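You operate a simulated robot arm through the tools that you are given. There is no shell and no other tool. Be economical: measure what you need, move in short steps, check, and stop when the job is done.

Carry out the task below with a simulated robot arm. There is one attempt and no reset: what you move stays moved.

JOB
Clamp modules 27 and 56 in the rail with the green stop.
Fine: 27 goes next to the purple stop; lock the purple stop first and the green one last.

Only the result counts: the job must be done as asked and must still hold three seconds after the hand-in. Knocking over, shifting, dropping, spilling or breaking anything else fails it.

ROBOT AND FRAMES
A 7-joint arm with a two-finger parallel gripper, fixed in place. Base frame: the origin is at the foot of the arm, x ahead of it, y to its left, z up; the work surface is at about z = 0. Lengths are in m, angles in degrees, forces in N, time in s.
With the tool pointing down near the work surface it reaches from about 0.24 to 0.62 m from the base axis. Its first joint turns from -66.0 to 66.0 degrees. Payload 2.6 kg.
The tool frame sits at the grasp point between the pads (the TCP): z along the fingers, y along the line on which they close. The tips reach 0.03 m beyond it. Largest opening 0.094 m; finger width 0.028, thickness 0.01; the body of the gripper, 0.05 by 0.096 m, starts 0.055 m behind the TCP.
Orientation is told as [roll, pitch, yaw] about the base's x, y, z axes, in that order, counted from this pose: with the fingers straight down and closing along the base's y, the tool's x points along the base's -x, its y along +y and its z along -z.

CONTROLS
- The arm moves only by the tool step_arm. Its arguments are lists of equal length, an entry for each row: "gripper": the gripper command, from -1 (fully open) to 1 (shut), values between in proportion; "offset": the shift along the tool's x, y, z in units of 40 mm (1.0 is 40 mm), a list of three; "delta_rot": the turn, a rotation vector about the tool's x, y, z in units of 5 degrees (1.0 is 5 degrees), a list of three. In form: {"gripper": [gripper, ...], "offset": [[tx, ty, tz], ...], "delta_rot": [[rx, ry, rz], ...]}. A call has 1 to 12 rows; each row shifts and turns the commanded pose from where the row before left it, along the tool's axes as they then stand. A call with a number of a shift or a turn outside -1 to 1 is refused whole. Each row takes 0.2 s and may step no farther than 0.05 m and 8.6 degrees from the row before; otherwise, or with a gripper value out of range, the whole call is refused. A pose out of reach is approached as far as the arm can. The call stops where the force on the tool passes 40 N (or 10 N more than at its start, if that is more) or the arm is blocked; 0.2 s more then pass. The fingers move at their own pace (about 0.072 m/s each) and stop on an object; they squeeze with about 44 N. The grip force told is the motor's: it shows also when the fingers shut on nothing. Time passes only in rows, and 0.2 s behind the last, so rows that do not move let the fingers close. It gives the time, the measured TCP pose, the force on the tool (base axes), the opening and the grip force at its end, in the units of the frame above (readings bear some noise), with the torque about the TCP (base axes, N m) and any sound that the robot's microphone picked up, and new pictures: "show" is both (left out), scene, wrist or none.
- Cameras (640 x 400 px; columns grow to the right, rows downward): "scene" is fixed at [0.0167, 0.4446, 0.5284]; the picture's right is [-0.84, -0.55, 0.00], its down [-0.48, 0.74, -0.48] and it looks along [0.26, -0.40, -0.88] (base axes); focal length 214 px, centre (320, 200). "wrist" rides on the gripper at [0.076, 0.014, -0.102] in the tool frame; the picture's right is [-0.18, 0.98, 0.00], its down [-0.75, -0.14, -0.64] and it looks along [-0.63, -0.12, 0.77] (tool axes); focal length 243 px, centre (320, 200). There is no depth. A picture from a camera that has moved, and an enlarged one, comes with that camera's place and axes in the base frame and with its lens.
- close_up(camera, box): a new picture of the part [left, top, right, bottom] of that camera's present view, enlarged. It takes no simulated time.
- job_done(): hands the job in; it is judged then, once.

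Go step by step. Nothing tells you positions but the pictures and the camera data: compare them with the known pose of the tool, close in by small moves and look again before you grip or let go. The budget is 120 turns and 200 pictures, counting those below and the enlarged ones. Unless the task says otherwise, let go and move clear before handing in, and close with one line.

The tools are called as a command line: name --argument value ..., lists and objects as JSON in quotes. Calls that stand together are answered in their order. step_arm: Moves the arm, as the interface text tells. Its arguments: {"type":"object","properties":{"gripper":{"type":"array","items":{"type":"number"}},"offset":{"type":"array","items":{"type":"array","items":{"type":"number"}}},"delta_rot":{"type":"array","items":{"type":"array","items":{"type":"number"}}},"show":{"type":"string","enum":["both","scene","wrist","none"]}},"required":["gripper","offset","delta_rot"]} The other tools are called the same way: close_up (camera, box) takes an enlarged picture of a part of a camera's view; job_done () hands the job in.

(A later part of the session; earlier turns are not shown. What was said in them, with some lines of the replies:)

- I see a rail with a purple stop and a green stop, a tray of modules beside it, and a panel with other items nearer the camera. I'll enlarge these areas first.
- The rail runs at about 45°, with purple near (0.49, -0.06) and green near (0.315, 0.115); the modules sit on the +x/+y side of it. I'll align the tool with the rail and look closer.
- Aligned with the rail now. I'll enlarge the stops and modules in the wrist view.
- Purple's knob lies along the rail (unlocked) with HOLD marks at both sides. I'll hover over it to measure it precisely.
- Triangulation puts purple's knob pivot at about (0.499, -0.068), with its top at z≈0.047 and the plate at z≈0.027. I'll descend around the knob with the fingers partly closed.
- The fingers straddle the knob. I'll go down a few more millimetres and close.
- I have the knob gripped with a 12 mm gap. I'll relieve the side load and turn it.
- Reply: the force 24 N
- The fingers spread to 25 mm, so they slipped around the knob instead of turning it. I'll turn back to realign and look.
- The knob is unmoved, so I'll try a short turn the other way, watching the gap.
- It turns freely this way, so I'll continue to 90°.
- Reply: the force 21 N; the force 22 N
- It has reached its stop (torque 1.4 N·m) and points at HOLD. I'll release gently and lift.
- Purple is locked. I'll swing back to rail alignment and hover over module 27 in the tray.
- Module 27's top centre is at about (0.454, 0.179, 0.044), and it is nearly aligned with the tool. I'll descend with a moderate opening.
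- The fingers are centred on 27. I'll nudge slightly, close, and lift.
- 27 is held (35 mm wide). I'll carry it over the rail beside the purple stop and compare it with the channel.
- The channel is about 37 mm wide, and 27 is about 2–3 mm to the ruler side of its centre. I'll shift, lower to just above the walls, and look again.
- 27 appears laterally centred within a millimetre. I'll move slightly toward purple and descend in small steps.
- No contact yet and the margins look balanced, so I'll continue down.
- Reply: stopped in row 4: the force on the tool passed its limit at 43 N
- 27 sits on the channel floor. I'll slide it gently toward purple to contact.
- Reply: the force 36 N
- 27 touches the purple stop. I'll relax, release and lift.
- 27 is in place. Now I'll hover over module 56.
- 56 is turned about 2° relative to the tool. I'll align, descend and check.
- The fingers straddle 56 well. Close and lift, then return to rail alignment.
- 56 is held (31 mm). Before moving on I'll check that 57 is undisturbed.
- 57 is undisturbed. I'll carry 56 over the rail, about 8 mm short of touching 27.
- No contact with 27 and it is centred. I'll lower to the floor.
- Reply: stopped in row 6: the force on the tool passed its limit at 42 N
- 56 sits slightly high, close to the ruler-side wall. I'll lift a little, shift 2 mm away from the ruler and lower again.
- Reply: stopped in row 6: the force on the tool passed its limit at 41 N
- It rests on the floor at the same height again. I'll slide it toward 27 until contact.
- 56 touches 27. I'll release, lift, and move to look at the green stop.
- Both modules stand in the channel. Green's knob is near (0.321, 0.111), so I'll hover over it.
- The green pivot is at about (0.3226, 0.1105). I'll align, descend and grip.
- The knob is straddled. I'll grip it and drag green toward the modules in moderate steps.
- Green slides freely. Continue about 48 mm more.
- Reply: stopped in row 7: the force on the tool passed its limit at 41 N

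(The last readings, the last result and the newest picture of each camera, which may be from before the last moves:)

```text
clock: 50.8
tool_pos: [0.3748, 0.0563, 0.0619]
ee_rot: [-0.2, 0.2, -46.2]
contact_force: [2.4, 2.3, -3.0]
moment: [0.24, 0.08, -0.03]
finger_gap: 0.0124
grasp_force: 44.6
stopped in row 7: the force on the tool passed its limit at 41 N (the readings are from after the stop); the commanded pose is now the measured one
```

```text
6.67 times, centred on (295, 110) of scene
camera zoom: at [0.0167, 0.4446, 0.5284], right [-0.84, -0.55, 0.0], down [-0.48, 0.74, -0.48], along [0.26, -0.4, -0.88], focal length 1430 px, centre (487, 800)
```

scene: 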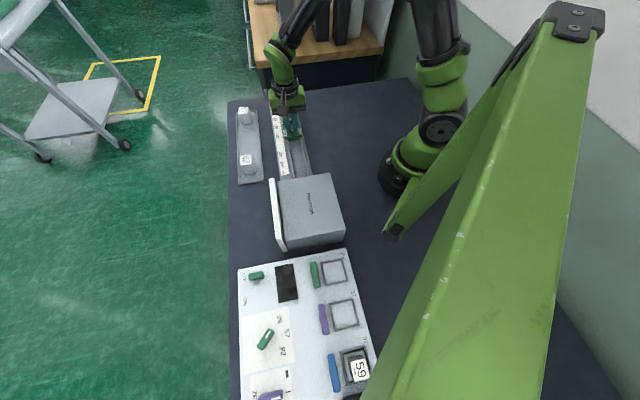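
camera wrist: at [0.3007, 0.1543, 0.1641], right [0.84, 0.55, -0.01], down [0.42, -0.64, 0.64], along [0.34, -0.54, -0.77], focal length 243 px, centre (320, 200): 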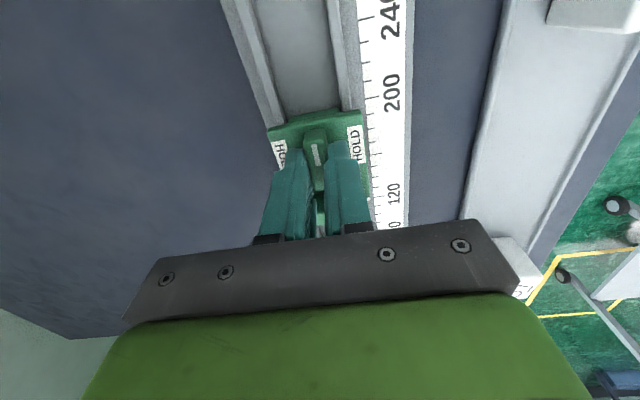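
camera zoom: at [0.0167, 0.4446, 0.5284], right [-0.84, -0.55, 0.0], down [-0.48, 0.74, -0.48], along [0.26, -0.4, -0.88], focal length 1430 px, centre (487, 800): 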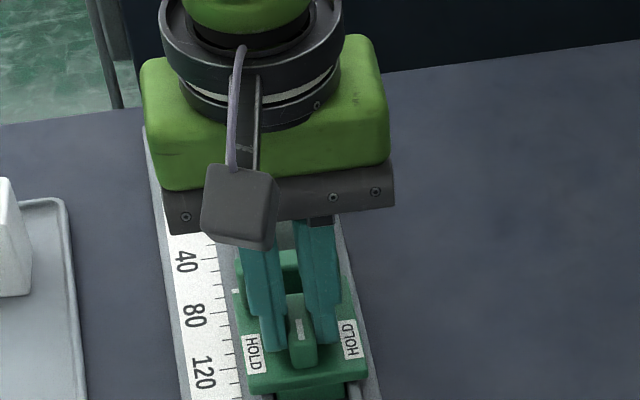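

The drag stopped at 41 N, perhaps from contact. I'll probe with tiny steps to be sure.

step_arm --gripper '[1, 1, 1]' --offset '[[-0.03, 0, 0], [-0.03, 0, 0], [0, 0, 0]]' --delta_rot '[[0, 0, 0], [0, 0, 0], [0, 0, 0]]' --show "none"

close_up --camera "wrist" --box '[270, 160, 370, 240]'

close_up --camera "scene" --box '[270, 90, 320, 130]'

```text
clock: 51.6
tool_pos: [0.3764, 0.0554, 0.0603]
ee_rot: [-0.2, 0.1, -46.1]
contact_force: [2.8, 4.5, -7.9]
moment: [0.1, -0.12, -0.01]
finger_gap: 0.0122
grasp_force: 45.0
```

```text
5.00 times, centred on (320, 200) of wrist
camera zoom: at [0.335, 0.1191, 0.1642], right [0.84, 0.55, 0.0], down [0.42, -0.64, 0.64], along [0.35, -0.54, -0.77], focal length 1213 px, centre (320, 200)
```

zoom: 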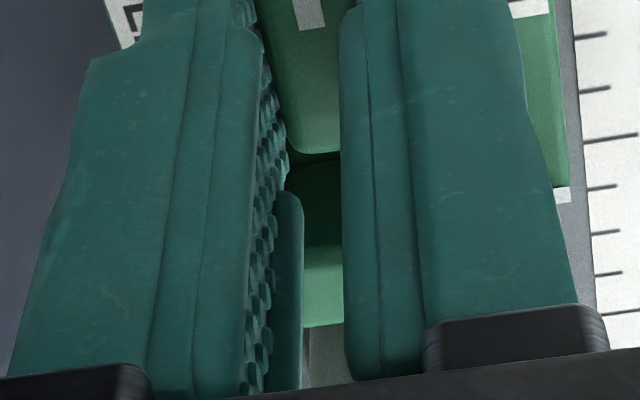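

```text
10.00 times, centred on (295, 110) of scene
camera zoom: at [0.0167, 0.4446, 0.5284], right [-0.84, -0.55, 0.0], down [-0.48, 0.74, -0.48], along [0.26, -0.4, -0.88], focal length 2145 px, centre (570, 1100)
```

zoom: 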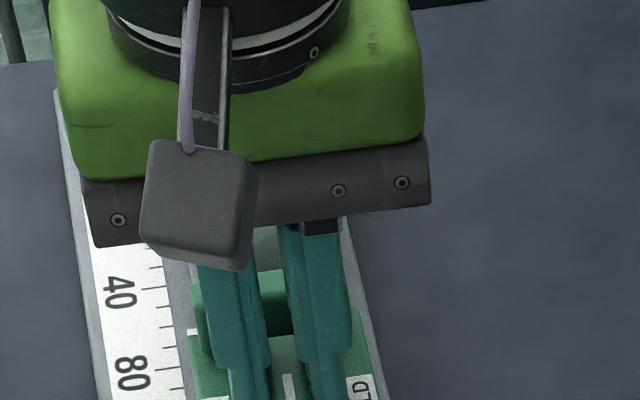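

It still slides freely, so there is no contact yet. I'll continue in 2 mm steps.

step_arm --gripper '[1, 1, 1, 1, 1, 1]' --offset '[[-0.05, 0, 0], [-0.05, 0, 0], [-0.05, 0, 0], [-0.05, 0, 0], [-0.05, 0, 0], [0, 0, 0]]' --delta_rot '[[0, 0, 0], [0, 0, 0], [0, 0, 0], [0, 0, 0], [0, 0, 0], [0, 0, 0]]' --show "none"

```text
clock: 53.0
tool_pos: [0.3841, 0.0482, 0.0613]
ee_rot: [-0.2, 0.2, -46.0]
contact_force: [4.7, 6.0, -3.1]
moment: [0.32, 0.0, 0.0]
finger_gap: 0.0121
grasp_force: 44.6
```

step_arm --gripper '[1, 1, 1, 1, 1, 1, 1]' --offset '[[-0.03, 0.02, 0], [-0.03, 0, 0], [-0.03, 0, 0], [-0.03, 0, 0], [-0.03, 0, 0], [-0.03, 0, 0], [0, 0, 0]]' --delta_rot '[[0, 0, 0], [0, 0, 0], [0, 0, 0], [0, 0, 0], [0, 0, 0], [0, 0, 0], [0, 0, 0]]' --show "none"

```text
clock: 54.4
tool_pos: [0.3858, 0.046, 0.0596]
ee_rot: [-0.4, 0.7, -46.2]
contact_force: [-5.8, 0.9, 3.4]
moment: [-0.27, -0.33, 0.03]
finger_gap: 0.0124
grasp_force: 45.1
stopped in row 6: the force on the tool passed its limit at 42 N (the readings are from after the stop); the commanded pose is now the measured one
```

step_arm --gripper '[1, 1, 1]' --offset '[[-0.04, 0, 0], [-0.03, 0, 0], [0, 0, 0]]' --delta_rot '[[0, 0, 0], [0, 0, 0], [0, 0, 0]]' --show "both"

close_up --camera "wrist" --box '[220, 90, 420, 240]'

close_up --camera "scene" --box '[260, 75, 330, 125]'

```text
clock: 55.2
tool_pos: [0.3845, 0.0452, 0.0615]
ee_rot: [-0.5, 1.0, -46.3]
contact_force: [-24.9, 10.8, 22.7]
moment: [-0.01, 0.03, 0.02]
finger_gap: 0.0123
grasp_force: 44.6
camera wrist: at [0.3465, 0.1088, 0.165], right [0.84, 0.55, -0.01], down [0.43, -0.65, 0.63], along [0.34, -0.53, -0.78], focal length 243 px, centre (320, 200)
```

scene: 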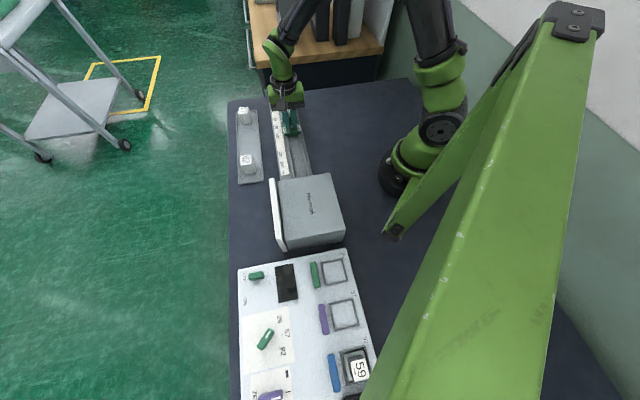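
wrist: 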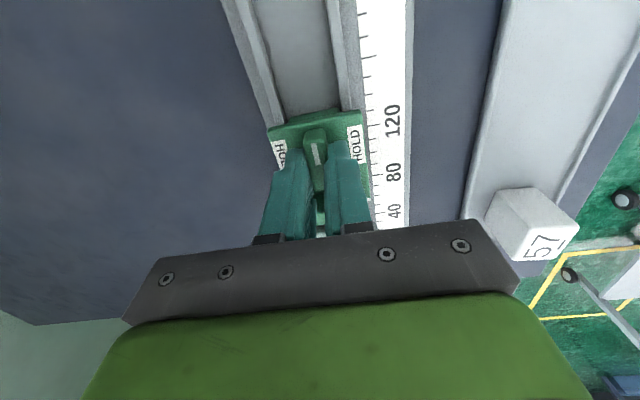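

```text
2.67 times, centred on (320, 165) of wrist
camera zoom: at [0.3465, 0.1088, 0.165], right [0.84, 0.55, -0.01], down [0.43, -0.65, 0.63], along [0.34, -0.53, -0.78], focal length 647 px, centre (320, 293)
```

zoom: 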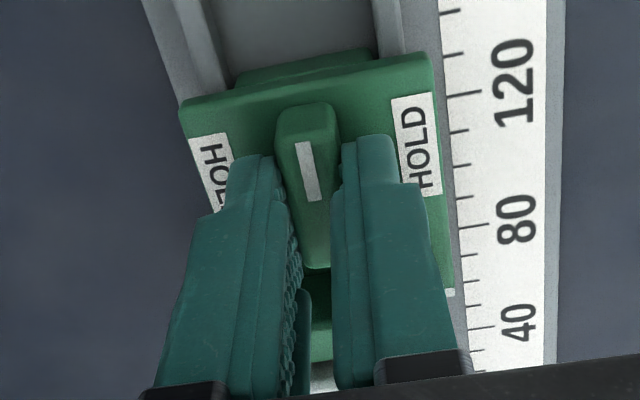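

```text
8.00 times, centred on (295, 100) of scene
camera zoom: at [0.0166, 0.4446, 0.5284], right [-0.84, -0.55, 0.0], down [-0.48, 0.74, -0.48], along [0.26, -0.4, -0.88], focal length 1716 px, centre (520, 1000)
```

zoom: 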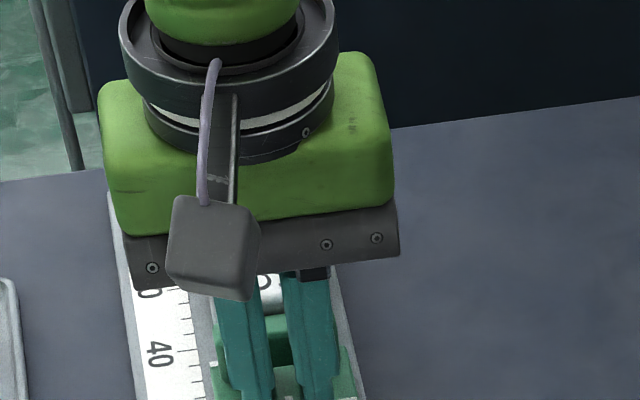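

Green presses firmly at about 25 N. I'll try turning its knob in the same direction as purple's, watching the gap.

step_arm --gripper '[1, 1, 1, 1]' --offset '[[0, 0, 0], [0, 0, 0], [0, 0, 0], [0, 0, 0]]' --delta_rot '[[0, 0, 0.8], [0, 0, 0.8], [0, 0, 0.8], [0, 0, 0]]' --show "wrist"

close_up --camera "wrist" --box '[220, 90, 420, 240]'

```text
clock: 56.1
tool_pos: [0.3851, 0.0455, 0.0612]
ee_rot: [-0.9, 1.0, -58.4]
contact_force: [-5.1, 1.8, 3.7]
moment: [-0.38, -0.54, -0.03]
finger_gap: 0.0124
grasp_force: 44.6
stopped in row 4: the force on the tool passed its limit at 46 N (the readings are from after the stop); the commanded pose is now the measured one
camera wrist: at [0.3609, 0.116, 0.1648], right [0.93, 0.36, -0.02], down [0.29, -0.72, 0.63], along [0.21, -0.59, -0.78], focal length 243 px, centre (320, 200)
```

wrist: 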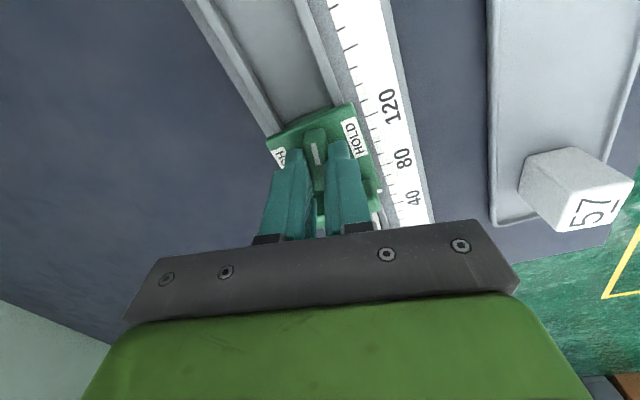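

```text
2.67 times, centred on (320, 165) of wrist
camera zoom: at [0.3609, 0.116, 0.1648], right [0.93, 0.36, -0.02], down [0.29, -0.72, 0.63], along [0.21, -0.59, -0.78], focal length 647 px, centre (320, 293)
```

zoom: 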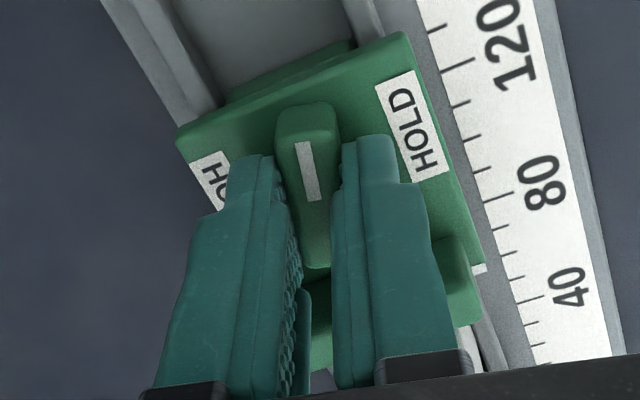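

The knob turns this way. I'll keep a light push toward the modules and continue turning.

step_arm --gripper '[1, 1, 1, 1, 1, 1, 1, 1, 1, 1]' --offset '[[-0.025, 0.005, 0], [0, 0, 0], [0, 0, 0], [0, 0, 0], [0, 0, 0], [0, 0, 0], [0, 0, 0], [0, 0, 0], [0, 0, 0], [0, 0, 0]]' --delta_rot '[[0, 0, 0], [0, 0, 0.8], [0, 0, 0.8], [0, 0, 0.8], [0, 0, 0.8], [0, 0, 0.8], [0, 0, 0.8], [0, 0, 0.8], [0, 0, 0.8], [0, 0, 0]]' --show "wrist"

close_up --camera "wrist" --box '[220, 90, 420, 240]'

```text
clock: 57.2
tool_pos: [0.386, 0.045, 0.0615]
ee_rot: [-1.4, 1.0, -72.2]
contact_force: [-5.5, 0.6, 6.4]
moment: [-0.25, -0.47, 0.03]
finger_gap: 0.0123
grasp_force: 44.5
stopped in row 5: the force on the tool passed its limit at 41 N (the readings are from after the stop); the commanded pose is now the measured one
camera wrist: at [0.379, 0.1201, 0.1645], right [0.99, 0.13, -0.03], down [0.11, -0.77, 0.63], along [0.06, -0.63, -0.77], focal length 243 px, centre (320, 200)
```

wrist: 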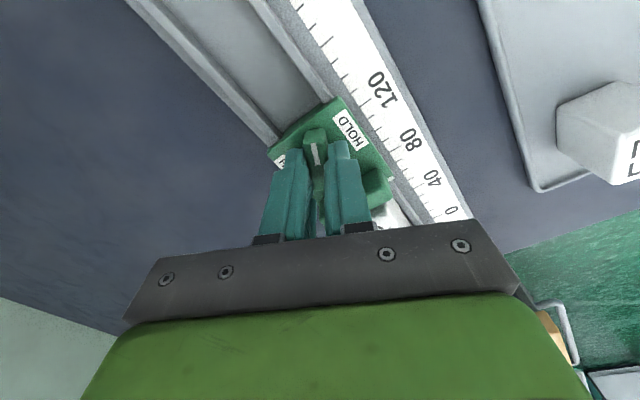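

```text
2.67 times, centred on (320, 165) of wrist
camera zoom: at [0.379, 0.1201, 0.1645], right [0.99, 0.13, -0.03], down [0.11, -0.77, 0.63], along [0.06, -0.63, -0.77], focal length 647 px, centre (320, 293)
```

zoom: 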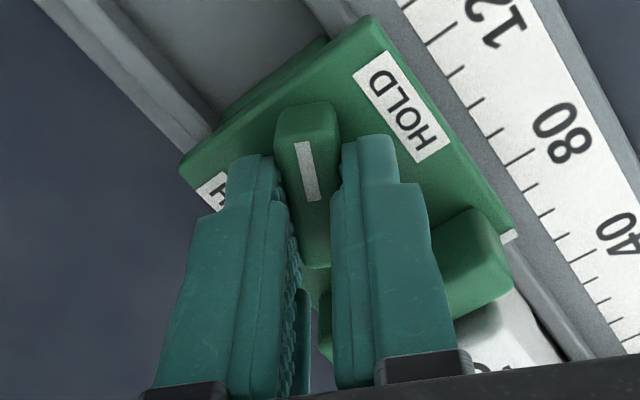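

It's turning well with the grip holding. I'll correct the accumulated tilt and continue.

step_arm --gripper '[1, 1, 1, 1, 1, 1, 1, 1]' --offset '[[0, 0, 0], [-0.018, 0.009, 0], [0, 0, 0], [0, 0, 0], [0, 0, 0], [0, 0, 0], [0, 0, 0], [0, 0, 0]]' --delta_rot '[[-0.24, 0.18, 0], [0, 0, 0], [0, 0, 0.7], [0, 0, 0.7], [0, 0, 0.7], [0, 0, 0.7], [0, 0, 0.7], [0, 0, 0]]' --show "none"

```text
clock: 58.7
tool_pos: [0.386, 0.0441, 0.0597]
ee_rot: [-0.9, 1.9, -87.0]
contact_force: [-4.6, 0.4, 4.6]
moment: [-0.44, -0.28, 0.0]
finger_gap: 0.0124
grasp_force: 45.4
stopped in row 7: the force on the tool passed its limit at 41 N (the readings are from after the stop); the commanded pose is now the measured one
```

The readout shows tilt is expressed in the yawed frame, so I'll correct it properly and continue.

step_arm --gripper '[1, 1, 1, 1, 1, 1, 1, 1]' --offset '[[0, 0, 0], [-0.012, 0.012, 0], [0, 0, 0], [0, 0, 0], [0, 0, 0], [0, 0, 0], [0, 0, 0], [0, 0, 0]]' --delta_rot '[[-0.18, -0.38, 0], [0, 0, 0], [0, 0, 0.7], [0, 0, 0.7], [0, 0, 0.7], [0, 0, 0.7], [0, 0, 0.7], [0, 0, 0]]' --show "none"

```text
clock: 60.5
tool_pos: [0.3831, 0.0448, 0.0621]
ee_rot: [-0.4, 0.0, -104.7]
contact_force: [-27.9, 8.7, 19.5]
moment: [0.16, 0.42, 0.09]
finger_gap: 0.0124
grasp_force: 45.0
```

Good. Finish the turn to the stop.

step_arm --gripper '[1, 1, 1, 1, 1, 1, 1]' --offset '[[0, 0, 0], [0, 0, 0], [0, 0, 0], [0, 0, 0], [0, 0, 0], [0, 0, 0], [0, 0, 0]]' --delta_rot '[[0, 0, 0.8], [0, 0, 0.8], [0, 0, 0.8], [0, 0, 0.8], [0, 0, 0.8], [0, 0, 0.8], [0, 0, 0.8]]' --show "wrist"

close_up --camera "wrist" --box '[200, 70, 440, 230]'

```text
clock: 61.9
tool_pos: [0.383, 0.0441, 0.0609]
ee_rot: [-0.6, -0.3, -127.2]
contact_force: [-5.7, 1.6, 6.5]
moment: [-0.11, -0.07, 0.0]
finger_gap: 0.0124
grasp_force: 44.9
stopped in row 6: the force on the tool passed its limit at 46 N (the readings are from after the stop); the commanded pose is now the measured one
camera wrist: at [0.4419, 0.096, 0.1628], right [0.67, -0.74, -0.01], down [-0.56, -0.52, 0.65], along [-0.48, -0.43, -0.76], focal length 243 px, centre (320, 200)
```

wrist: 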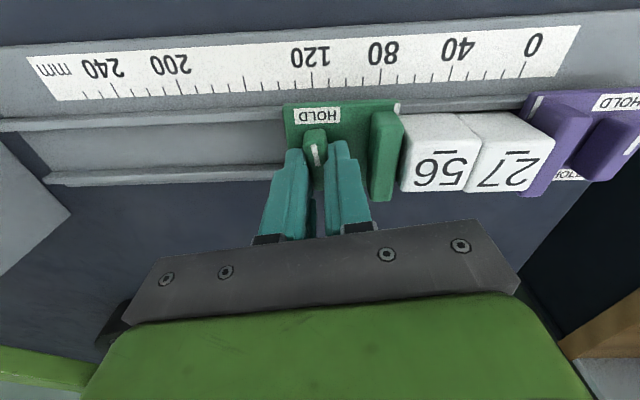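

```text
2.50 times, centred on (320, 150) of wrist
camera zoom: at [0.4419, 0.096, 0.1628], right [0.67, -0.74, -0.01], down [-0.56, -0.52, 0.65], along [-0.48, -0.43, -0.76], focal length 606 px, centre (320, 325)
```

zoom: 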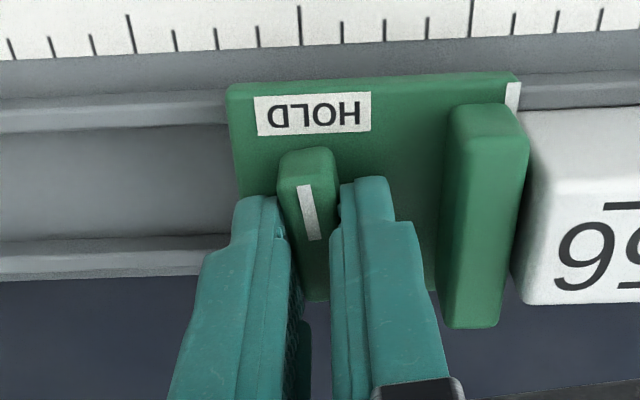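

The modules are snug between the stops. I'll press lightly and turn the last 10° to the end stop.

step_arm --gripper '[1, 1, 1, 1, 1, 1]' --offset '[[-0.003, 0.02, 0], [0, 0, 0], [0, 0, 0], [0, 0, 0], [0, 0, 0], [0, 0, 0]]' --delta_rot '[[-0.1, 0.05, 0], [0, 0, 0.6], [0, 0, 0.6], [0, 0, 0.5], [0, 0, 0.3], [0, 0, 0.2]]' --show "wrist"

close_up --camera "wrist" --box '[200, 70, 440, 230]'

```text
clock: 63.3
tool_pos: [0.3828, 0.0449, 0.059]
ee_rot: [-0.3, -0.1, -138.0]
contact_force: [-23.4, 10.8, 14.9]
moment: [-0.09, 0.16, 1.51]
finger_gap: 0.0128
grasp_force: 45.5
camera wrist: at [0.4497, 0.0845, 0.1629], right [0.52, -0.85, 0.0], down [-0.65, -0.4, 0.64], along [-0.55, -0.33, -0.77], focal length 243 px, centre (320, 200)
```

wrist: 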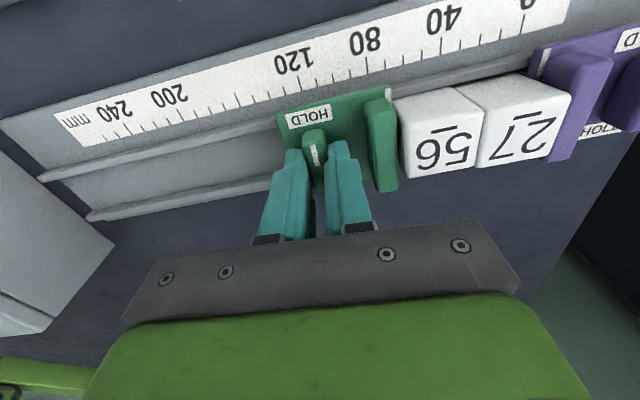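

```text
2.50 times, centred on (320, 150) of wrist
camera zoom: at [0.4497, 0.0845, 0.1629], right [0.52, -0.85, 0.0], down [-0.65, -0.4, 0.64], along [-0.55, -0.33, -0.77], focal length 606 px, centre (320, 325)
```

zoom: 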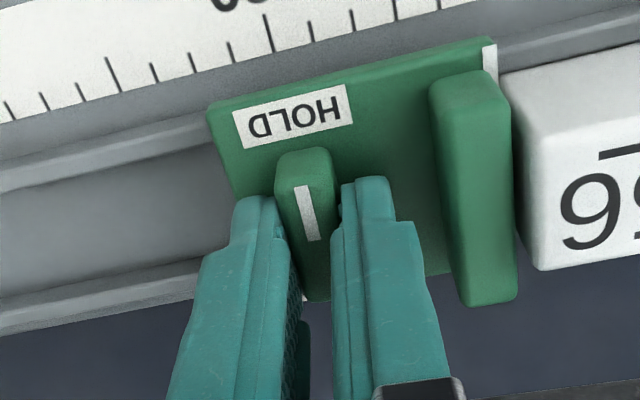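

The end stop is reached (1.5 N·m), pointing at HOLD. I'll release, lift clear and inspect.

step_arm --gripper '[1, 0.5, 0.5, 0.5, 0.5, 0.5, 0.5, 0.5]' --offset '[[0, 0, 0], [0, 0, 0], [0, 0, 0], [0, 0, -0.4], [0, 0, -0.8], [0, 0, -0.9], [0, 0, -0.9], [0, 0, 0]]' --delta_rot '[[0, 0, -0.25], [0, 0, 0], [0, 0, 0], [0, 0, 0], [0, 0, 0], [0, 0, 0], [0, 0, 0], [0, 0, 0]]'

close_up --camera "wrist" --box '[220, 20, 540, 200]'

close_up --camera "scene" --box '[230, 80, 340, 190]'

```text
clock: 65.1
tool_pos: [0.3844, 0.0455, 0.1801]
ee_rot: [-0.1, 0.2, -137.0]
contact_force: [0.2, 0.6, 0.1]
moment: [-0.02, -0.02, -0.04]
finger_gap: 0.0234
grasp_force: 0.2
camera wrist: at [0.4509, 0.085, 0.2827], right [0.54, -0.84, 0.0], down [-0.65, -0.41, 0.64], along [-0.54, -0.34, -0.77], focal length 243 px, centre (320, 200)
```

scene: 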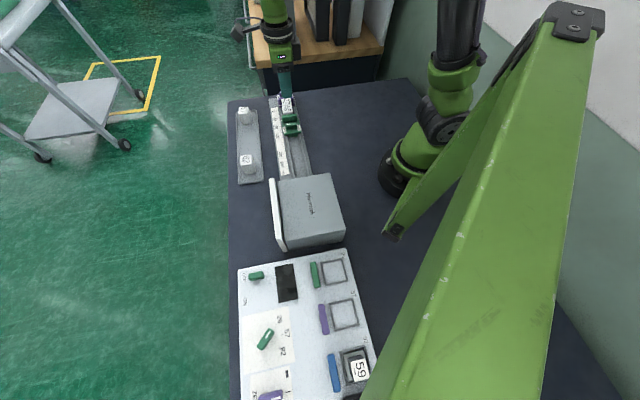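
wrist: 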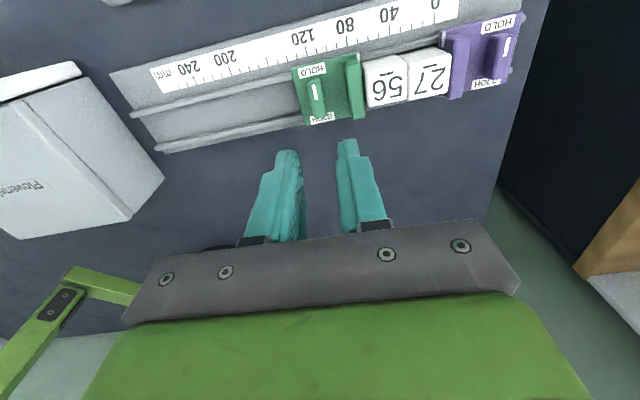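

```text
2.00 times, centred on (380, 110) of wrist
camera zoom: at [0.4509, 0.085, 0.2827], right [0.54, -0.84, 0.0], down [-0.65, -0.41, 0.64], along [-0.54, -0.34, -0.77], focal length 485 px, centre (200, 380)
```

zoom: 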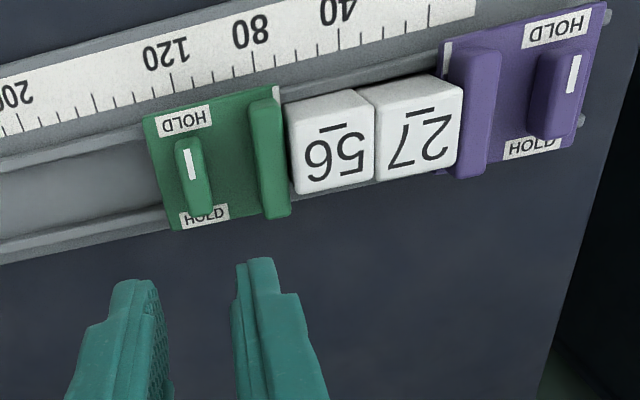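

```text
3.64 times, centred on (285, 135) of scene
camera zoom: at [0.0167, 0.4446, 0.5284], right [-0.84, -0.55, 0.0], down [-0.48, 0.74, -0.48], along [0.26, -0.4, -0.88], focal length 780 px, centre (447, 436)
```

zoom: 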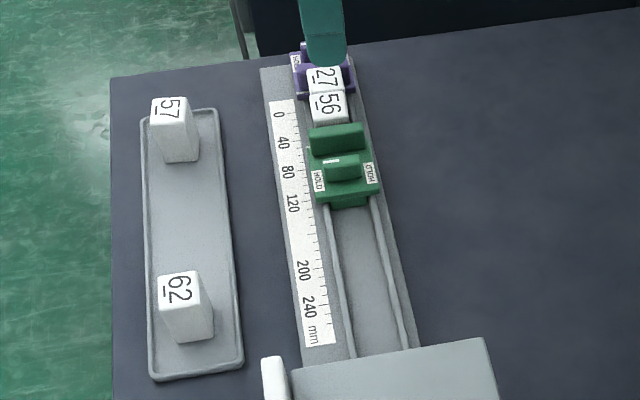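

Both knobs point to HOLD. One last magnified look for gaps.

close_up --camera "wrist" --box '[330, 40, 460, 130]'

close_up --camera "scene" --box '[284, 88, 324, 118]'

```text
4.44 times, centred on (395, 85) of wrist
camera zoom: at [0.4509, 0.085, 0.2827], right [0.54, -0.84, 0.0], down [-0.65, -0.41, 0.64], along [-0.54, -0.34, -0.77], focal length 1078 px, centre (-13, 711)
```

zoom: 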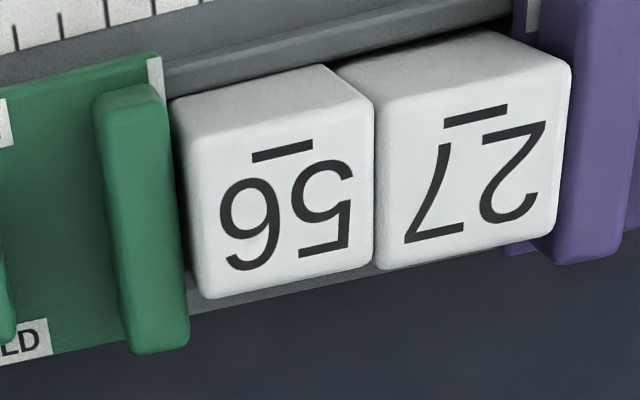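

```text
13.33 times, centred on (304, 103) of scene
camera zoom: at [0.0167, 0.4446, 0.5284], right [-0.84, -0.55, 0.0], down [-0.48, 0.74, -0.48], along [0.26, -0.4, -0.88], focal length 2860 px, centre (533, 1493)
```

zoom: 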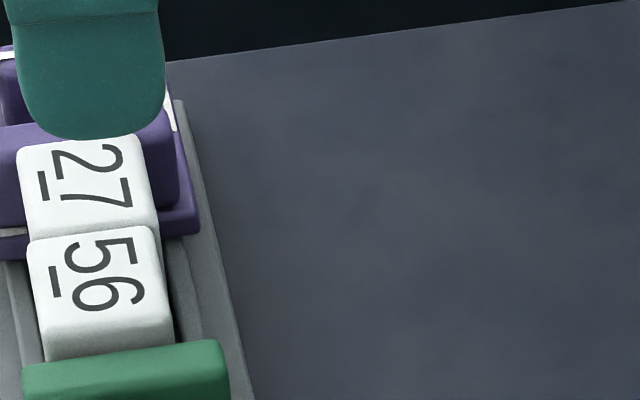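

The modules stand flush between the two locked stops, 27 against purple and 56 against green. Nothing else has moved and the gripper is clear, so I'm handing in.

job_done

```text
The job is handed in.
```

Modules 27 and 56 are clamped in the rail, with 27 against the purple stop; purple was locked first and green last, and the job is handed in.
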